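You operate a simulated robot arm through the tools that you are given. There is no shell and no other tool. Be economical: measure what you need, move in short steps, check, and stop when the job is done.

The job below is to be done with a simulated robot arm. You get a single attempt, and the scene is never put back.

JOB
Take the yellow duster pad and put it on the cream board with blue paper.

It is judged by the outcome, as a careful person would: the job done as asked, and still so three seconds after it is handed in. It fails if anything else is knocked over, pushed out of place, dropped, spilled or broken.

ROBOT AND FRAMES
A 7-joint arm with a two-finger parallel gripper, fixed in place. Base frame: the origin is at the foot of the arm, x ahead of it, y to its left, z up. Units: m, degrees, N and s.
With the tool pointing down near the work surface it reaches from about 0.3 to 0.68 m from the base axis. Its first joint turns from -66.0 to 66.0 degrees. Payload 1.57 kg.
The tool frame sits at the grasp point between the pads (the TCP): z along the fingers, y along the line on which they close. The tips reach 0.03 m beyond it. Largest opening 0.11 m; finger width 0.024, thickness 0.012; the body of the gripper, 0.048 by 0.112 m, starts 0.078 m behind the TCP.
Orientation is that of the tool frame in the base frame, as [roll, pitch, yaw] about the fixed x, y, z axes, in that order (R = Rz(yaw) Ry(pitch) Rx(roll)). With the fingers straight down and closing along the base's y, the tool's x points along the base's -x, its y along +y and its z along -z.

CONTROLS
- The arm moves only by the tool arm_command. Its argument "rows" is a list of rows, each an object of numbers (a shift or turn left out is 0, a gripper value left out holds the last): "x", "y", "z": the shift along the tool's x, y, z in m; "rx", "ry", "rz": the turn, a rotation vector about the tool's x, y, z in degrees. In form: [{"x": .., "y": .., "z": .., "rx": .., "ry": .., "rz": ..}, ...]. A call has 1 to 12 rows; each row is the pose to reach, as a shift and turn from the pose commanded when the call began, along the tool's axes at that moment. "claw" is the gripper command, from -1 (shut) to 1 (fully open), values between in proportion, set as the call begins (left out, the last holds). Each row takes 0.2 s and may step no farther than 0.05 m and 8.6 degrees from the row before; otherwise, or with a gripper value out of range, the whole call is refused. Where a pose cannot be reached the arm comes as near as it can. A force on the tool above 40 N (or 10 N above the force at the start of the call, whichever is more), or a blocked arm, ends the call early, and 0.2 s more pass. The fingers move at their own pace (about 0.108 m/s each) and stop on an object; they squeeze with about 26 N. The grip force told is the motor's: it shows also when the fingers shut on nothing. Time passes only in rows, and 0.2 s behind the last, so rows that repeat a pose let the fingers close. The reply holds the time, the measured pose of the TCP, the force on the tool along the base axes, the opening and the grip force, in the units named above and with some noise.
- Cameras (640 x 400 px; columns grow to the right, rows downward): "scene" is fixed at [0.157, -0.3806, 1.4085]; the picture's right is [0.86, -0.52, 0.00], its down [-0.26, -0.43, -0.87] and it looks along [0.45, 0.74, -0.50] (base axes); focal length 362 px, centre (320, 200). "wrist" rides on the gripper at [-0.036, 0, -0.08] in the tool frame; the picture's right is [0.00, -1.00, 0.00], its down [0.97, 0.00, -0.24] and it looks along [0.24, 0.00, 0.97] (tool axes); focal length 218 px, centre (320, 200).
- get_image(camera): a new picture of that camera. The clock stands still meanwhile.
- point_at(camera, pixels): for up to 12 pixels [column, row] of the newest picture of that camera ("zoom" is the newest enlarged one), the place [x, y, z] in the base frame of the surface seen there, good to about 0.002 m. The clock stands still meanwhile.
- inspect(camera, box): a new picture of the part [left, top, right, bottom] of that camera's present view, enlarged. The clock stands still meanwhile.
- finish_job(): hands the job in; it is judged then, once.

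Go step by step. Measure first, check grasps and placings, and put right what went wrong. The budget is 60 turns and 20 pictures, counting those below and the enlarged ones. Unless the task says otherwise, let go and move clear before handing in, and close with one line.

The tools are called after ">>>" as a command line: name --argument value ..., lists and objects as JSON in quotes. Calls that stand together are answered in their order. arm_command: Moves the arm, as the interface text tells. Its arguments: {"type":"object","properties":{"rows":{"type":"array","items":{"type":"object","properties":{"x":{"type":"number"},"y":{"type":"number"},"z":{"type":"number"},"rx":{"type":"number"},"ry":{"type":"number"},"rz":{"type":"number"}}}},"claw":{"type":"number"}},"required":["rows"]} The other tools are called the same way: get_image (camera) takes a picture; point_at (camera, pixels) gives the place of the surface under pixels of a picture; inspect (camera, box) takes an enlarged picture of a part of a camera's view; finish_job () hands the job in.

At the start:

```text
clock: 0.0
position: [0.3801, 0.1289, 1.1473]
tool_rot: [179.9, 0.1, -179.9]
wrist_force: [0.4, -0.4, 0.8]
opening: 0.11
grasp_force: 0.1
```

scene: 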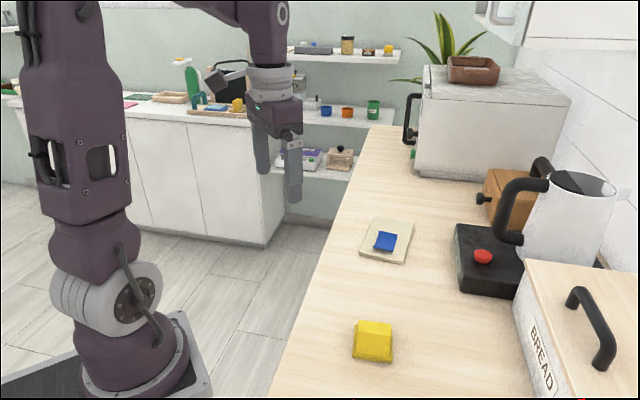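
wrist: 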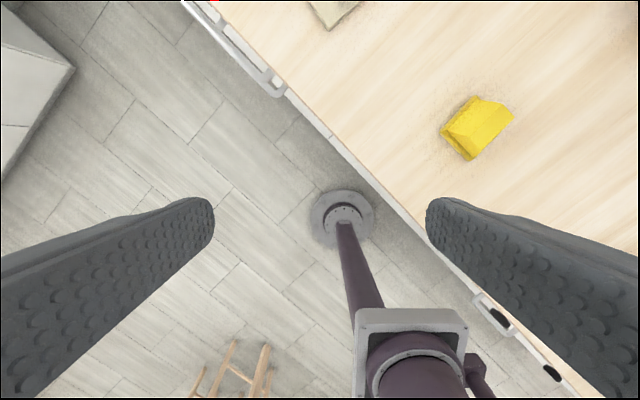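

The scene shows the yellow pad near (373,341) and the cream board with its blue paper near (387,242). I'll enlarge that area and measure it.

>>> inspect --camera "scene" --box '[320, 200, 448, 380]'

>>> point_at --camera "scene" --pixels '[[360, 322], [390, 324], [392, 352], [354, 348], [374, 335], [373, 219], [412, 223], [402, 262], [361, 254], [386, 241], [391, 361], [353, 356]]'

>>> point_at --camera "wrist" --pixels '[[441, 131], [471, 159], [512, 116], [472, 97], [450, 135], [485, 125], [465, 120]]'

```text
2.22 times, centred on (384, 290) of scene
```

zoom: 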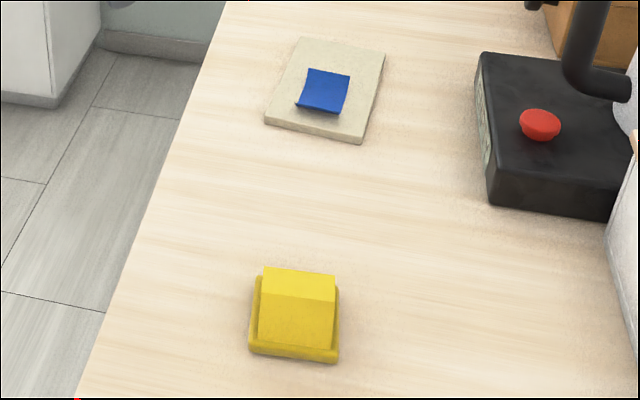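

```text
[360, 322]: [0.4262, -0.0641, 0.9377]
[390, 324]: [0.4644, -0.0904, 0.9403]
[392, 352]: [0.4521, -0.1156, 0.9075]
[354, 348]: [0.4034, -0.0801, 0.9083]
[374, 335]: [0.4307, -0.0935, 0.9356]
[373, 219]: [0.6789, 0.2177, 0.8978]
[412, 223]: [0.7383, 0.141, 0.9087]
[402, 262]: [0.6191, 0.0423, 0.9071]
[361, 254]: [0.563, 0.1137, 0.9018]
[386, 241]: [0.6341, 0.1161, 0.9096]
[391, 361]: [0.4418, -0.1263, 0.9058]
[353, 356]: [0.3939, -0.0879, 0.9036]
```

```text
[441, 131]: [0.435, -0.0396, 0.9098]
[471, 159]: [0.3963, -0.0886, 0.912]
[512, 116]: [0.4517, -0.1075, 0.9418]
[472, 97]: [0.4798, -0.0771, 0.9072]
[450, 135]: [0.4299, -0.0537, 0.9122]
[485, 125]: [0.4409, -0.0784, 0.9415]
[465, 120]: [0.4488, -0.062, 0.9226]
```

The pad is a base plate (about 0.06 m square, centred near (0.439, -0.083), edges at about 50° and -40°) with a block on top reaching z of about 0.94. The board centre is near (0.65, 0.13). I'll move above the pad and turn the tool about 50° so the fingers line up with its sides.

>>> arm_command --rows '[{"x": -0.01, "y": -0.035, "z": 0.008, "rz": -8.3}, {"x": -0.02, "y": -0.07, "z": 0.016, "rz": -16.6}, {"x": -0.03, "y": -0.106, "z": 0.025, "rz": -25}, {"x": -0.04, "y": -0.141, "z": 0.033, "rz": -33.3}, {"x": -0.049, "y": -0.177, "z": 0.042, "rz": -41.6}, {"x": -0.059, "y": -0.212, "z": 0.05, "rz": -50}, {"x": -0.059, "y": -0.212, "z": 0.05, "rz": -50}]' --claw 1

>>> get_image --camera "wrist"

```text
clock: 1.6
position: [0.4394, -0.0855, 1.0982]
tool_rot: [-180.0, 0.0, -130.0]
wrist_force: [0.0, 0.1, -0.8]
opening: 0.1099
grasp_force: 0.0
```

```text
16 pictures are left
```

wrist: 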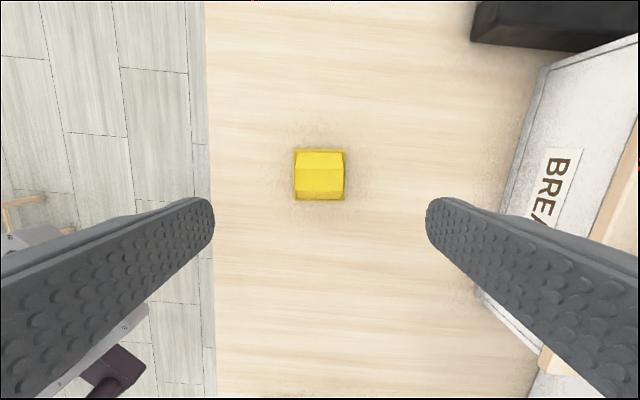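

The pad at (319,175) lines up with the fingers and sits centred between them. I'll enlarge it to measure the block's sides.

>>> inspect --camera "wrist" --box '[272, 145, 368, 205]'

>>> point_at --camera "wrist" --pixels '[[294, 150], [345, 150], [345, 199], [294, 199], [319, 160], [319, 185], [300, 172], [339, 172], [319, 172], [296, 175], [343, 175], [319, 152]]'

```text
6.67 times, centred on (320, 175) of wrist
```

zoom: 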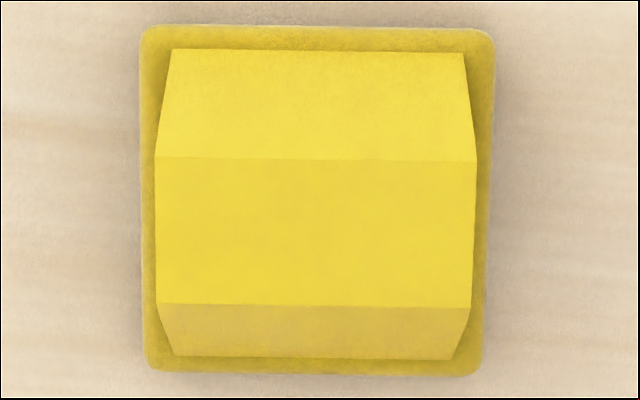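

```text
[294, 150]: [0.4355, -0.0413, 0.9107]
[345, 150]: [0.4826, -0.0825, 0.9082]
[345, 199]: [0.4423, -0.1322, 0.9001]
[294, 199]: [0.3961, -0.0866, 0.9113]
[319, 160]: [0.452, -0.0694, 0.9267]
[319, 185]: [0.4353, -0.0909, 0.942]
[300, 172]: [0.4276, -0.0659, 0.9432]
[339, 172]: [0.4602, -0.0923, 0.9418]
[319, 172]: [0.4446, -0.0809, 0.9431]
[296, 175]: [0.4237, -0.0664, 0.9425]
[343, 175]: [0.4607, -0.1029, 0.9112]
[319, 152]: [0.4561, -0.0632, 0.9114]
```

The block has vertical sides from z of about 0.911 to 0.943 and is centred at (0.440, -0.085), right under the TCP. I'll go down to z = 0.946, which keeps the tips just above the base plate.

>>> arm_command --rows '[{"z": 0.04}, {"z": 0.08}, {"z": 0.115}, {"z": 0.14}, {"z": 0.152}, {"z": 0.152}]'

>>> inspect --camera "scene" --box '[310, 260, 450, 390]'

```text
clock: 3.0
position: [0.4392, -0.0839, 0.9443]
tool_rot: [-180.0, 0.0, -129.9]
wrist_force: [0.4, 0.3, -0.1]
opening: 0.1099
grasp_force: 0.2
```

```text
3.08 times, centred on (380, 325) of scene
```

zoom: 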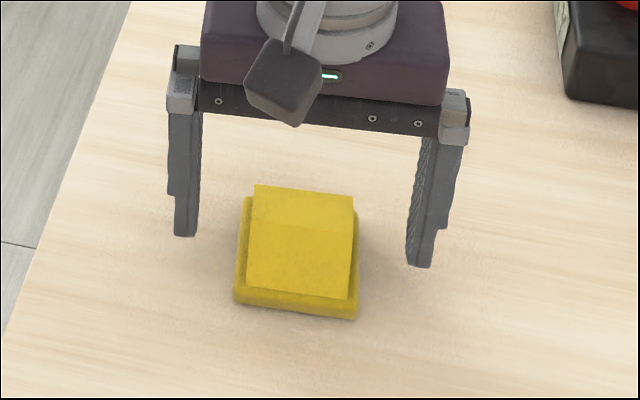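

The fingers straddle the block, with the tips midway at zoom pixel (302,250), matching the pad's centre. I'll close the gripper.

>>> arm_command --rows '[{"z": 0}, {"z": 0}, {"z": 0}, {"z": 0}]' --claw -1

```text
clock: 4.0
position: [0.44, -0.0833, 0.9465]
tool_rot: [-179.9, 0.0, -129.9]
wrist_force: [-0.2, -0.2, 0.5]
opening: 0.0492
grasp_force: 26.3
```

The opening stopped at 0.049 m with 26 N of grip, so the block is held. I'll lift it and check.

>>> arm_command --rows '[{"z": -0.02}, {"z": -0.05}, {"z": -0.09}, {"z": -0.12}, {"z": -0.12}]'

>>> get_image --camera "scene"

>>> inspect --camera "scene" --box '[340, 200, 436, 275]'

>>> point_at --camera "scene" --pixels '[[375, 221], [410, 225], [401, 259], [364, 252], [378, 233], [395, 235], [390, 249], [375, 246]]'

```text
clock: 5.2
position: [0.44, -0.0842, 1.065]
tool_rot: [180.0, 0.0, -130.0]
wrist_force: [0.0, -0.1, -0.4]
opening: 0.0491
grasp_force: 26.5
```

```text
13 pictures are left
```

scene: 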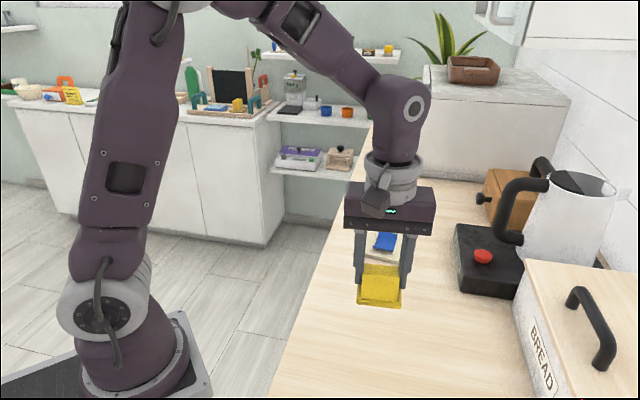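

```text
5.33 times, centred on (388, 238) of scene
```

zoom: 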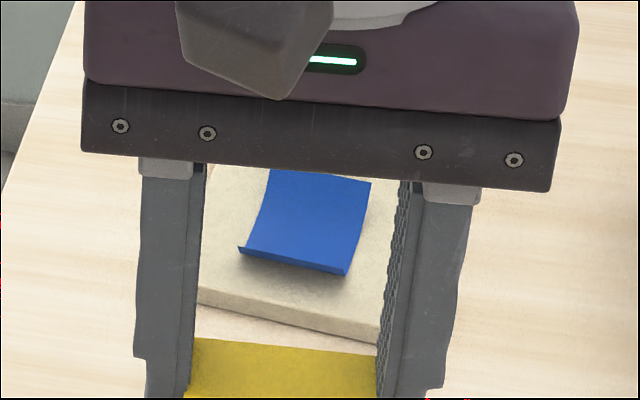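

```text
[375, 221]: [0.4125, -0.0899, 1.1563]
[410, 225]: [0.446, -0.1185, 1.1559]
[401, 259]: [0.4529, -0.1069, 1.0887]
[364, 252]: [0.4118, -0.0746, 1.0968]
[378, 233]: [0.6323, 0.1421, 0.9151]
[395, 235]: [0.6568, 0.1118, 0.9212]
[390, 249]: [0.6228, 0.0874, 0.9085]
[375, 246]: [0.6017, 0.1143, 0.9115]
```

The pad is held level, and the curled blue paper lies on the board at z of about 0.91 to 0.92. I'll carry the pad towards the board and measure the board with the wrist camera.

>>> arm_command --rows '[{"x": -0.035, "y": -0.002, "z": -0.015}, {"x": -0.07, "y": -0.004, "z": -0.03}, {"x": -0.105, "y": -0.005, "z": -0.045}, {"x": -0.14, "y": -0.006, "z": -0.06}, {"x": -0.177, "y": -0.008, "z": -0.06}, {"x": -0.177, "y": -0.008, "z": -0.06}]'

>>> get_image --camera "wrist"

```text
clock: 6.6
position: [0.5609, 0.0448, 1.1249]
tool_rot: [180.0, 0.1, -130.0]
wrist_force: [-0.7, -1.2, 0.5]
opening: 0.0493
grasp_force: 25.6
```

```text
11 pictures are left
```

wrist: 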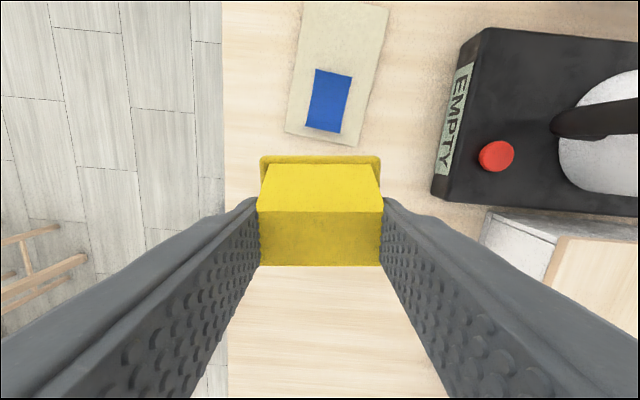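

The full board is in view, with corners near (286,132), (358,146), (389,9) and (304,1), turned about 11° from the gripper. I'll measure the board and paper.

>>> point_at --camera "wrist" --pixels '[[288, 130], [355, 143], [386, 10], [305, 3], [316, 70], [351, 77], [338, 131], [306, 125], [328, 100], [297, 100], [360, 110], [345, 40]]'

```text
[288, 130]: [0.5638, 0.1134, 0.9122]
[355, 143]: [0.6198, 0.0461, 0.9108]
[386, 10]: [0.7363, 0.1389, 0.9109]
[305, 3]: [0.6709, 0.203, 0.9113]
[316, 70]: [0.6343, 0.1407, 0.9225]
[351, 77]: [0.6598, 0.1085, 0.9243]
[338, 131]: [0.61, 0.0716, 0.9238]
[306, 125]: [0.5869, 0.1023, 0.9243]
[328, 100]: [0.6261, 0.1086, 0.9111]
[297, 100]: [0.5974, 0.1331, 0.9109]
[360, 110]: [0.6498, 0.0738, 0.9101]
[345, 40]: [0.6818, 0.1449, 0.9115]
```

The board top is at z of about 0.911, centred at (0.648, 0.125) with its long axis at 38.6°. The curled paper (z up to 0.924) covers only the near half, so the bare far half can take the pad without touching it. I'll turn 10.5° and move above (0.674, 0.154), and see whether the arm reaches it.

>>> arm_command --rows '[{"x": -0.03, "y": -0.003, "z": 0.01, "rz": 2.5}, {"x": -0.065, "y": -0.006, "z": 0.03, "rz": 5}, {"x": -0.1, "y": -0.01, "z": 0.055, "rz": 8}, {"x": -0.13, "y": -0.013, "z": 0.08, "rz": 10.5}, {"x": -0.156, "y": -0.0164, "z": 0.105, "rz": 10.5}, {"x": -0.156, "y": -0.0164, "z": 0.125, "rz": 10.5}, {"x": -0.156, "y": -0.0164, "z": 0.125, "rz": 10.5}]'

>>> get_image --camera "wrist"

```text
clock: 8.2
position: [0.6668, 0.1537, 0.9993]
tool_rot: [179.9, 0.1, -140.5]
wrist_force: [0.2, -0.2, -0.9]
opening: 0.049
grasp_force: 25.9
out of reach, approached as far as the arm can: row 5, 6, 7
```

```text
10 pictures are left
```

wrist: 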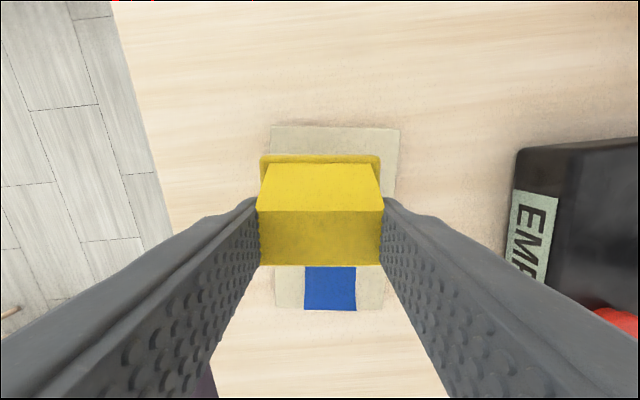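

The arm stops at (0.667, 0.154), which leaves almost no gap to the paper. I'll set the pad down on clear counter nearer the base and regrip it about 12 mm towards the robot, so that it reaches farther over the board. First I'll lift and back off.

>>> arm_command --rows '[{"z": -0.03}, {"x": 0.03, "z": -0.045}, {"x": 0.075, "z": -0.045}, {"x": 0.12, "z": -0.045}, {"x": 0.165, "z": -0.045}, {"x": 0.21, "z": -0.03}, {"x": 0.21, "z": 0.0}, {"x": 0.21, "z": 0.03}, {"x": 0.21, "z": 0.04}, {"x": 0.21, "z": 0.04}]'

```text
clock: 10.4
position: [0.5047, 0.0197, 0.9596]
tool_rot: [-180.0, 0.0, -140.6]
wrist_force: [0.1, -0.7, -0.5]
opening: 0.0492
grasp_force: 26.0
out of reach, approached as far as the arm can: row 1
```

The pad is over clear counter at (0.505, 0.020) with z = 0.960, about 13 mm above the surface. I'll lower it the rest of the way and open the gripper partly.

>>> arm_command --rows '[{"z": 0.006}, {"z": 0.0115}, {"z": 0.0125}, {"z": 0.0125}]'

>>> arm_command --rows '[{"z": 0}, {"z": 0}, {"z": 0}]' --claw 0.5

>>> get_image --camera "wrist"

```text
clock: 11.4
position: [0.5043, 0.0193, 0.9476]
tool_rot: [-179.9, 0.0, -140.4]
wrist_force: [-1.0, -0.9, -0.4]
opening: 0.049
grasp_force: 25.6
```

```text
clock: 12.2
position: [0.504, 0.0203, 0.9476]
tool_rot: [-180.0, 0.0, -140.6]
wrist_force: [-0.2, -0.5, 0.2]
opening: 0.0826
grasp_force: 0.1
```

```text
9 pictures are left
```

wrist: 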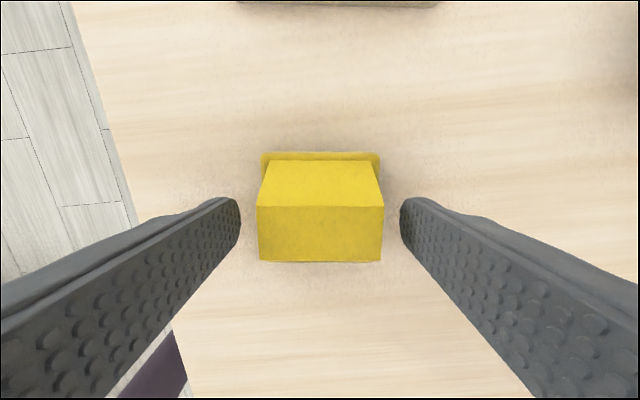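

The pad rests flat on the counter between the open fingers. I'll shift 12 mm towards the robot along tool x and close, then lift.

>>> arm_command --rows '[{"x": 0.006}, {"x": 0.012}, {"x": 0.012}]'

>>> arm_command --rows '[{"z": 0}, {"z": 0}, {"z": 0}, {"z": 0}]' --claw -1

>>> arm_command --rows '[{"z": -0.02}, {"z": -0.05}, {"z": -0.08}, {"z": -0.08}]'

>>> get_image --camera "wrist"

```text
clock: 13.0
position: [0.4946, 0.0118, 0.9464]
tool_rot: [-179.9, 0.0, -140.5]
wrist_force: [0.1, 0.2, -0.1]
opening: 0.0825
grasp_force: 0.1
```

```text
clock: 14.0
position: [0.495, 0.0125, 0.9475]
tool_rot: [180.0, 0.0, -140.5]
wrist_force: [-1.0, -0.9, -0.1]
opening: 0.0492
grasp_force: 26.0
```

```text
clock: 15.0
position: [0.4955, 0.0122, 1.0283]
tool_rot: [180.0, 0.1, -140.5]
wrist_force: [-0.7, -0.1, -0.3]
opening: 0.0494
grasp_force: 26.2
```

```text
8 pictures are left
```

wrist: 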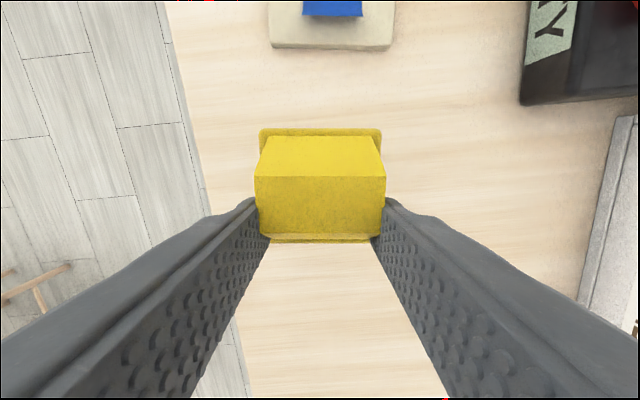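

The pad is held level with its centre about 10 mm ahead of the TCP. I'll carry it to TCP (0.665, 0.147), clear above the paper.

>>> arm_command --rows '[{"x": -0.04, "y": -0.001}, {"x": -0.085, "y": -0.002}, {"x": -0.13, "y": -0.003}, {"x": -0.175, "y": -0.004}, {"x": -0.205, "y": -0.0041, "z": 0.01}, {"x": -0.2167, "y": -0.0041, "z": 0.03}, {"x": -0.2167, "y": -0.0041, "z": 0.045}, {"x": -0.2167, "y": -0.0041, "z": 0.045}]'

>>> get_image --camera "wrist"

```text
clock: 16.8
position: [0.6649, 0.1465, 0.982]
tool_rot: [-180.0, 0.1, -140.5]
wrist_force: [-0.3, 0.2, -0.9]
opening: 0.049
grasp_force: 25.7
```

```text
7 pictures are left
```

wrist: 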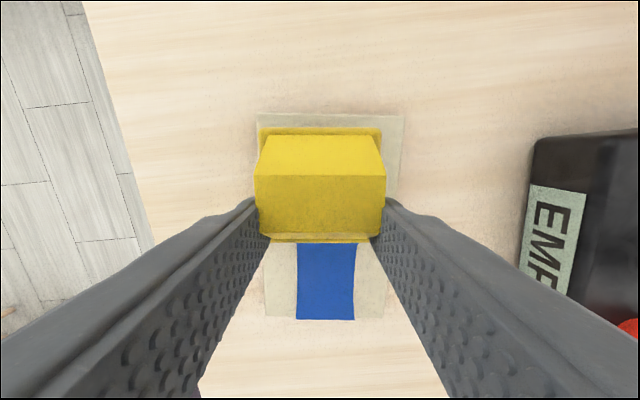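

The pad is over the bare far half of the board, with the paper clear below it in the picture at (327,280). I'll lower it to just above contact and check the gap.

>>> arm_command --rows '[{"z": 0.008}, {"z": 0.015}, {"z": 0.02}, {"z": 0.02}]'

>>> inspect --camera "scene" --box '[340, 190, 436, 270]'

```text
clock: 17.8
position: [0.6656, 0.1462, 0.9628]
tool_rot: [179.9, 0.0, -140.5]
wrist_force: [-0.6, -0.7, 0.2]
opening: 0.0491
grasp_force: 26.4
```

```text
5.00 times, centred on (388, 230) of scene
```

zoom: 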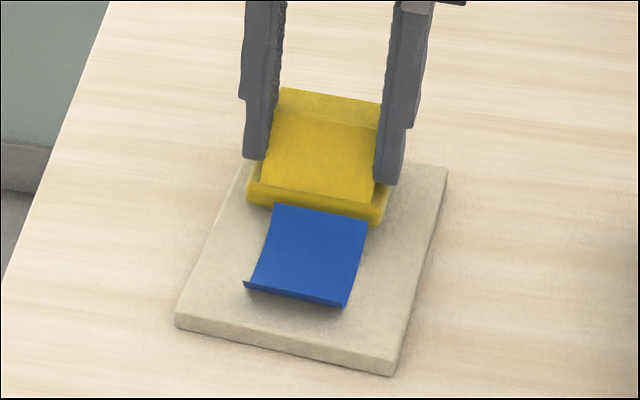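

The pad hangs a few millimetres above the board, behind the paper's upper edge at zoom row 205. I'll lower it until it touches and release.

>>> arm_command --rows '[{"z": 0.003}, {"z": 0.0045}, {"z": 0.0045}]'

>>> arm_command --rows '[{"z": 0}, {"z": 0}, {"z": 0}]' --claw 0.4

>>> inspect --camera "scene" --box '[340, 190, 436, 270]'

```text
clock: 18.6
position: [0.6643, 0.1459, 0.9588]
tool_rot: [-180.0, 0.1, -140.5]
wrist_force: [0.6, -1.0, 1.1]
opening: 0.0491
grasp_force: 26.2
```

```text
clock: 19.4
position: [0.6645, 0.1466, 0.9577]
tool_rot: [180.0, 0.0, -140.5]
wrist_force: [0.7, -0.2, -0.5]
opening: 0.0769
grasp_force: 0.2
```

```text
5.00 times, centred on (388, 230) of scene
```

zoom: 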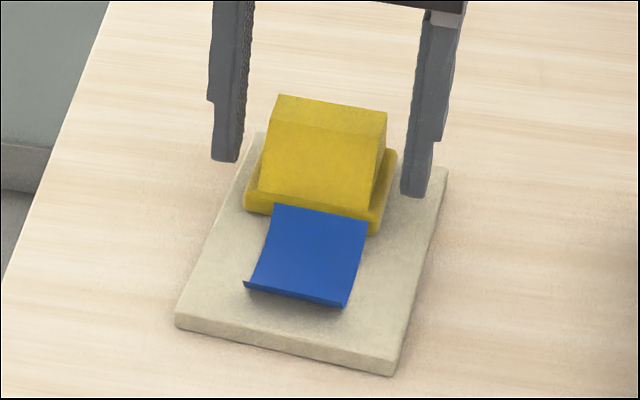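

The pad rests flat on the board and the paper hasn't moved. I'll lift straight up, back off and take a last look.

>>> arm_command --rows '[{"z": -0.02}, {"z": -0.05}, {"x": 0.015, "z": -0.09}, {"x": 0.05, "z": -0.12}, {"x": 0.09, "z": -0.14}, {"x": 0.13, "z": -0.15}, {"x": 0.13, "z": -0.15}]'

>>> get_image --camera "wrist"

>>> get_image --camera "scene"

```text
clock: 21.0
position: [0.5634, 0.0634, 1.109]
tool_rot: [-180.0, -0.1, -140.5]
wrist_force: [-0.2, -0.8, 0.1]
opening: 0.0769
grasp_force: 0.1
```

```text
4 pictures are left
```

wrist: 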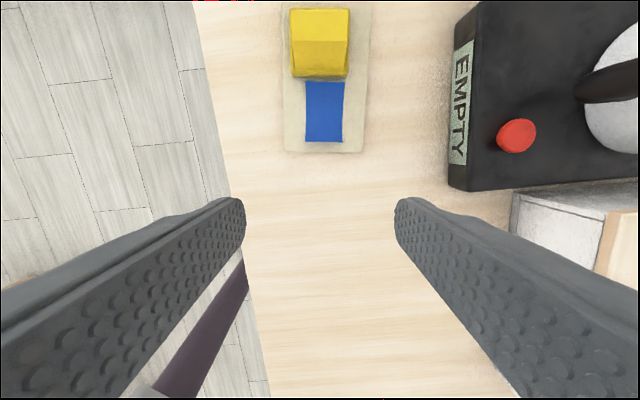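

```text
3 pictures are left
```

scene: 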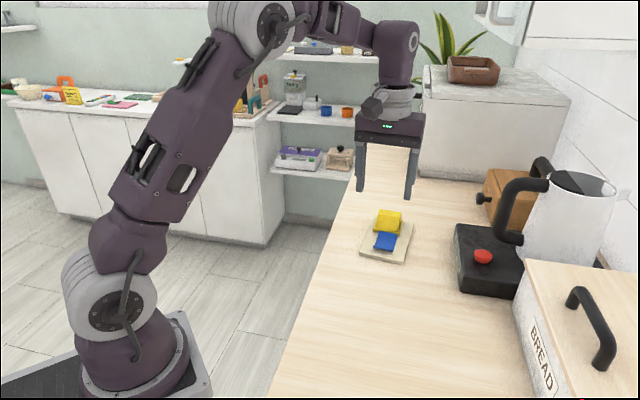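

The yellow pad sits on the cream board at (320,42) in the wrist view, next to the undisturbed blue paper. The gripper is empty and clear, so I'm handing in.

>>> finish_job

```text
The job is handed in.
```

The yellow duster pad is on the cream board, resting on the bare half beyond the blue paper, and nothing else in the scene was moved.
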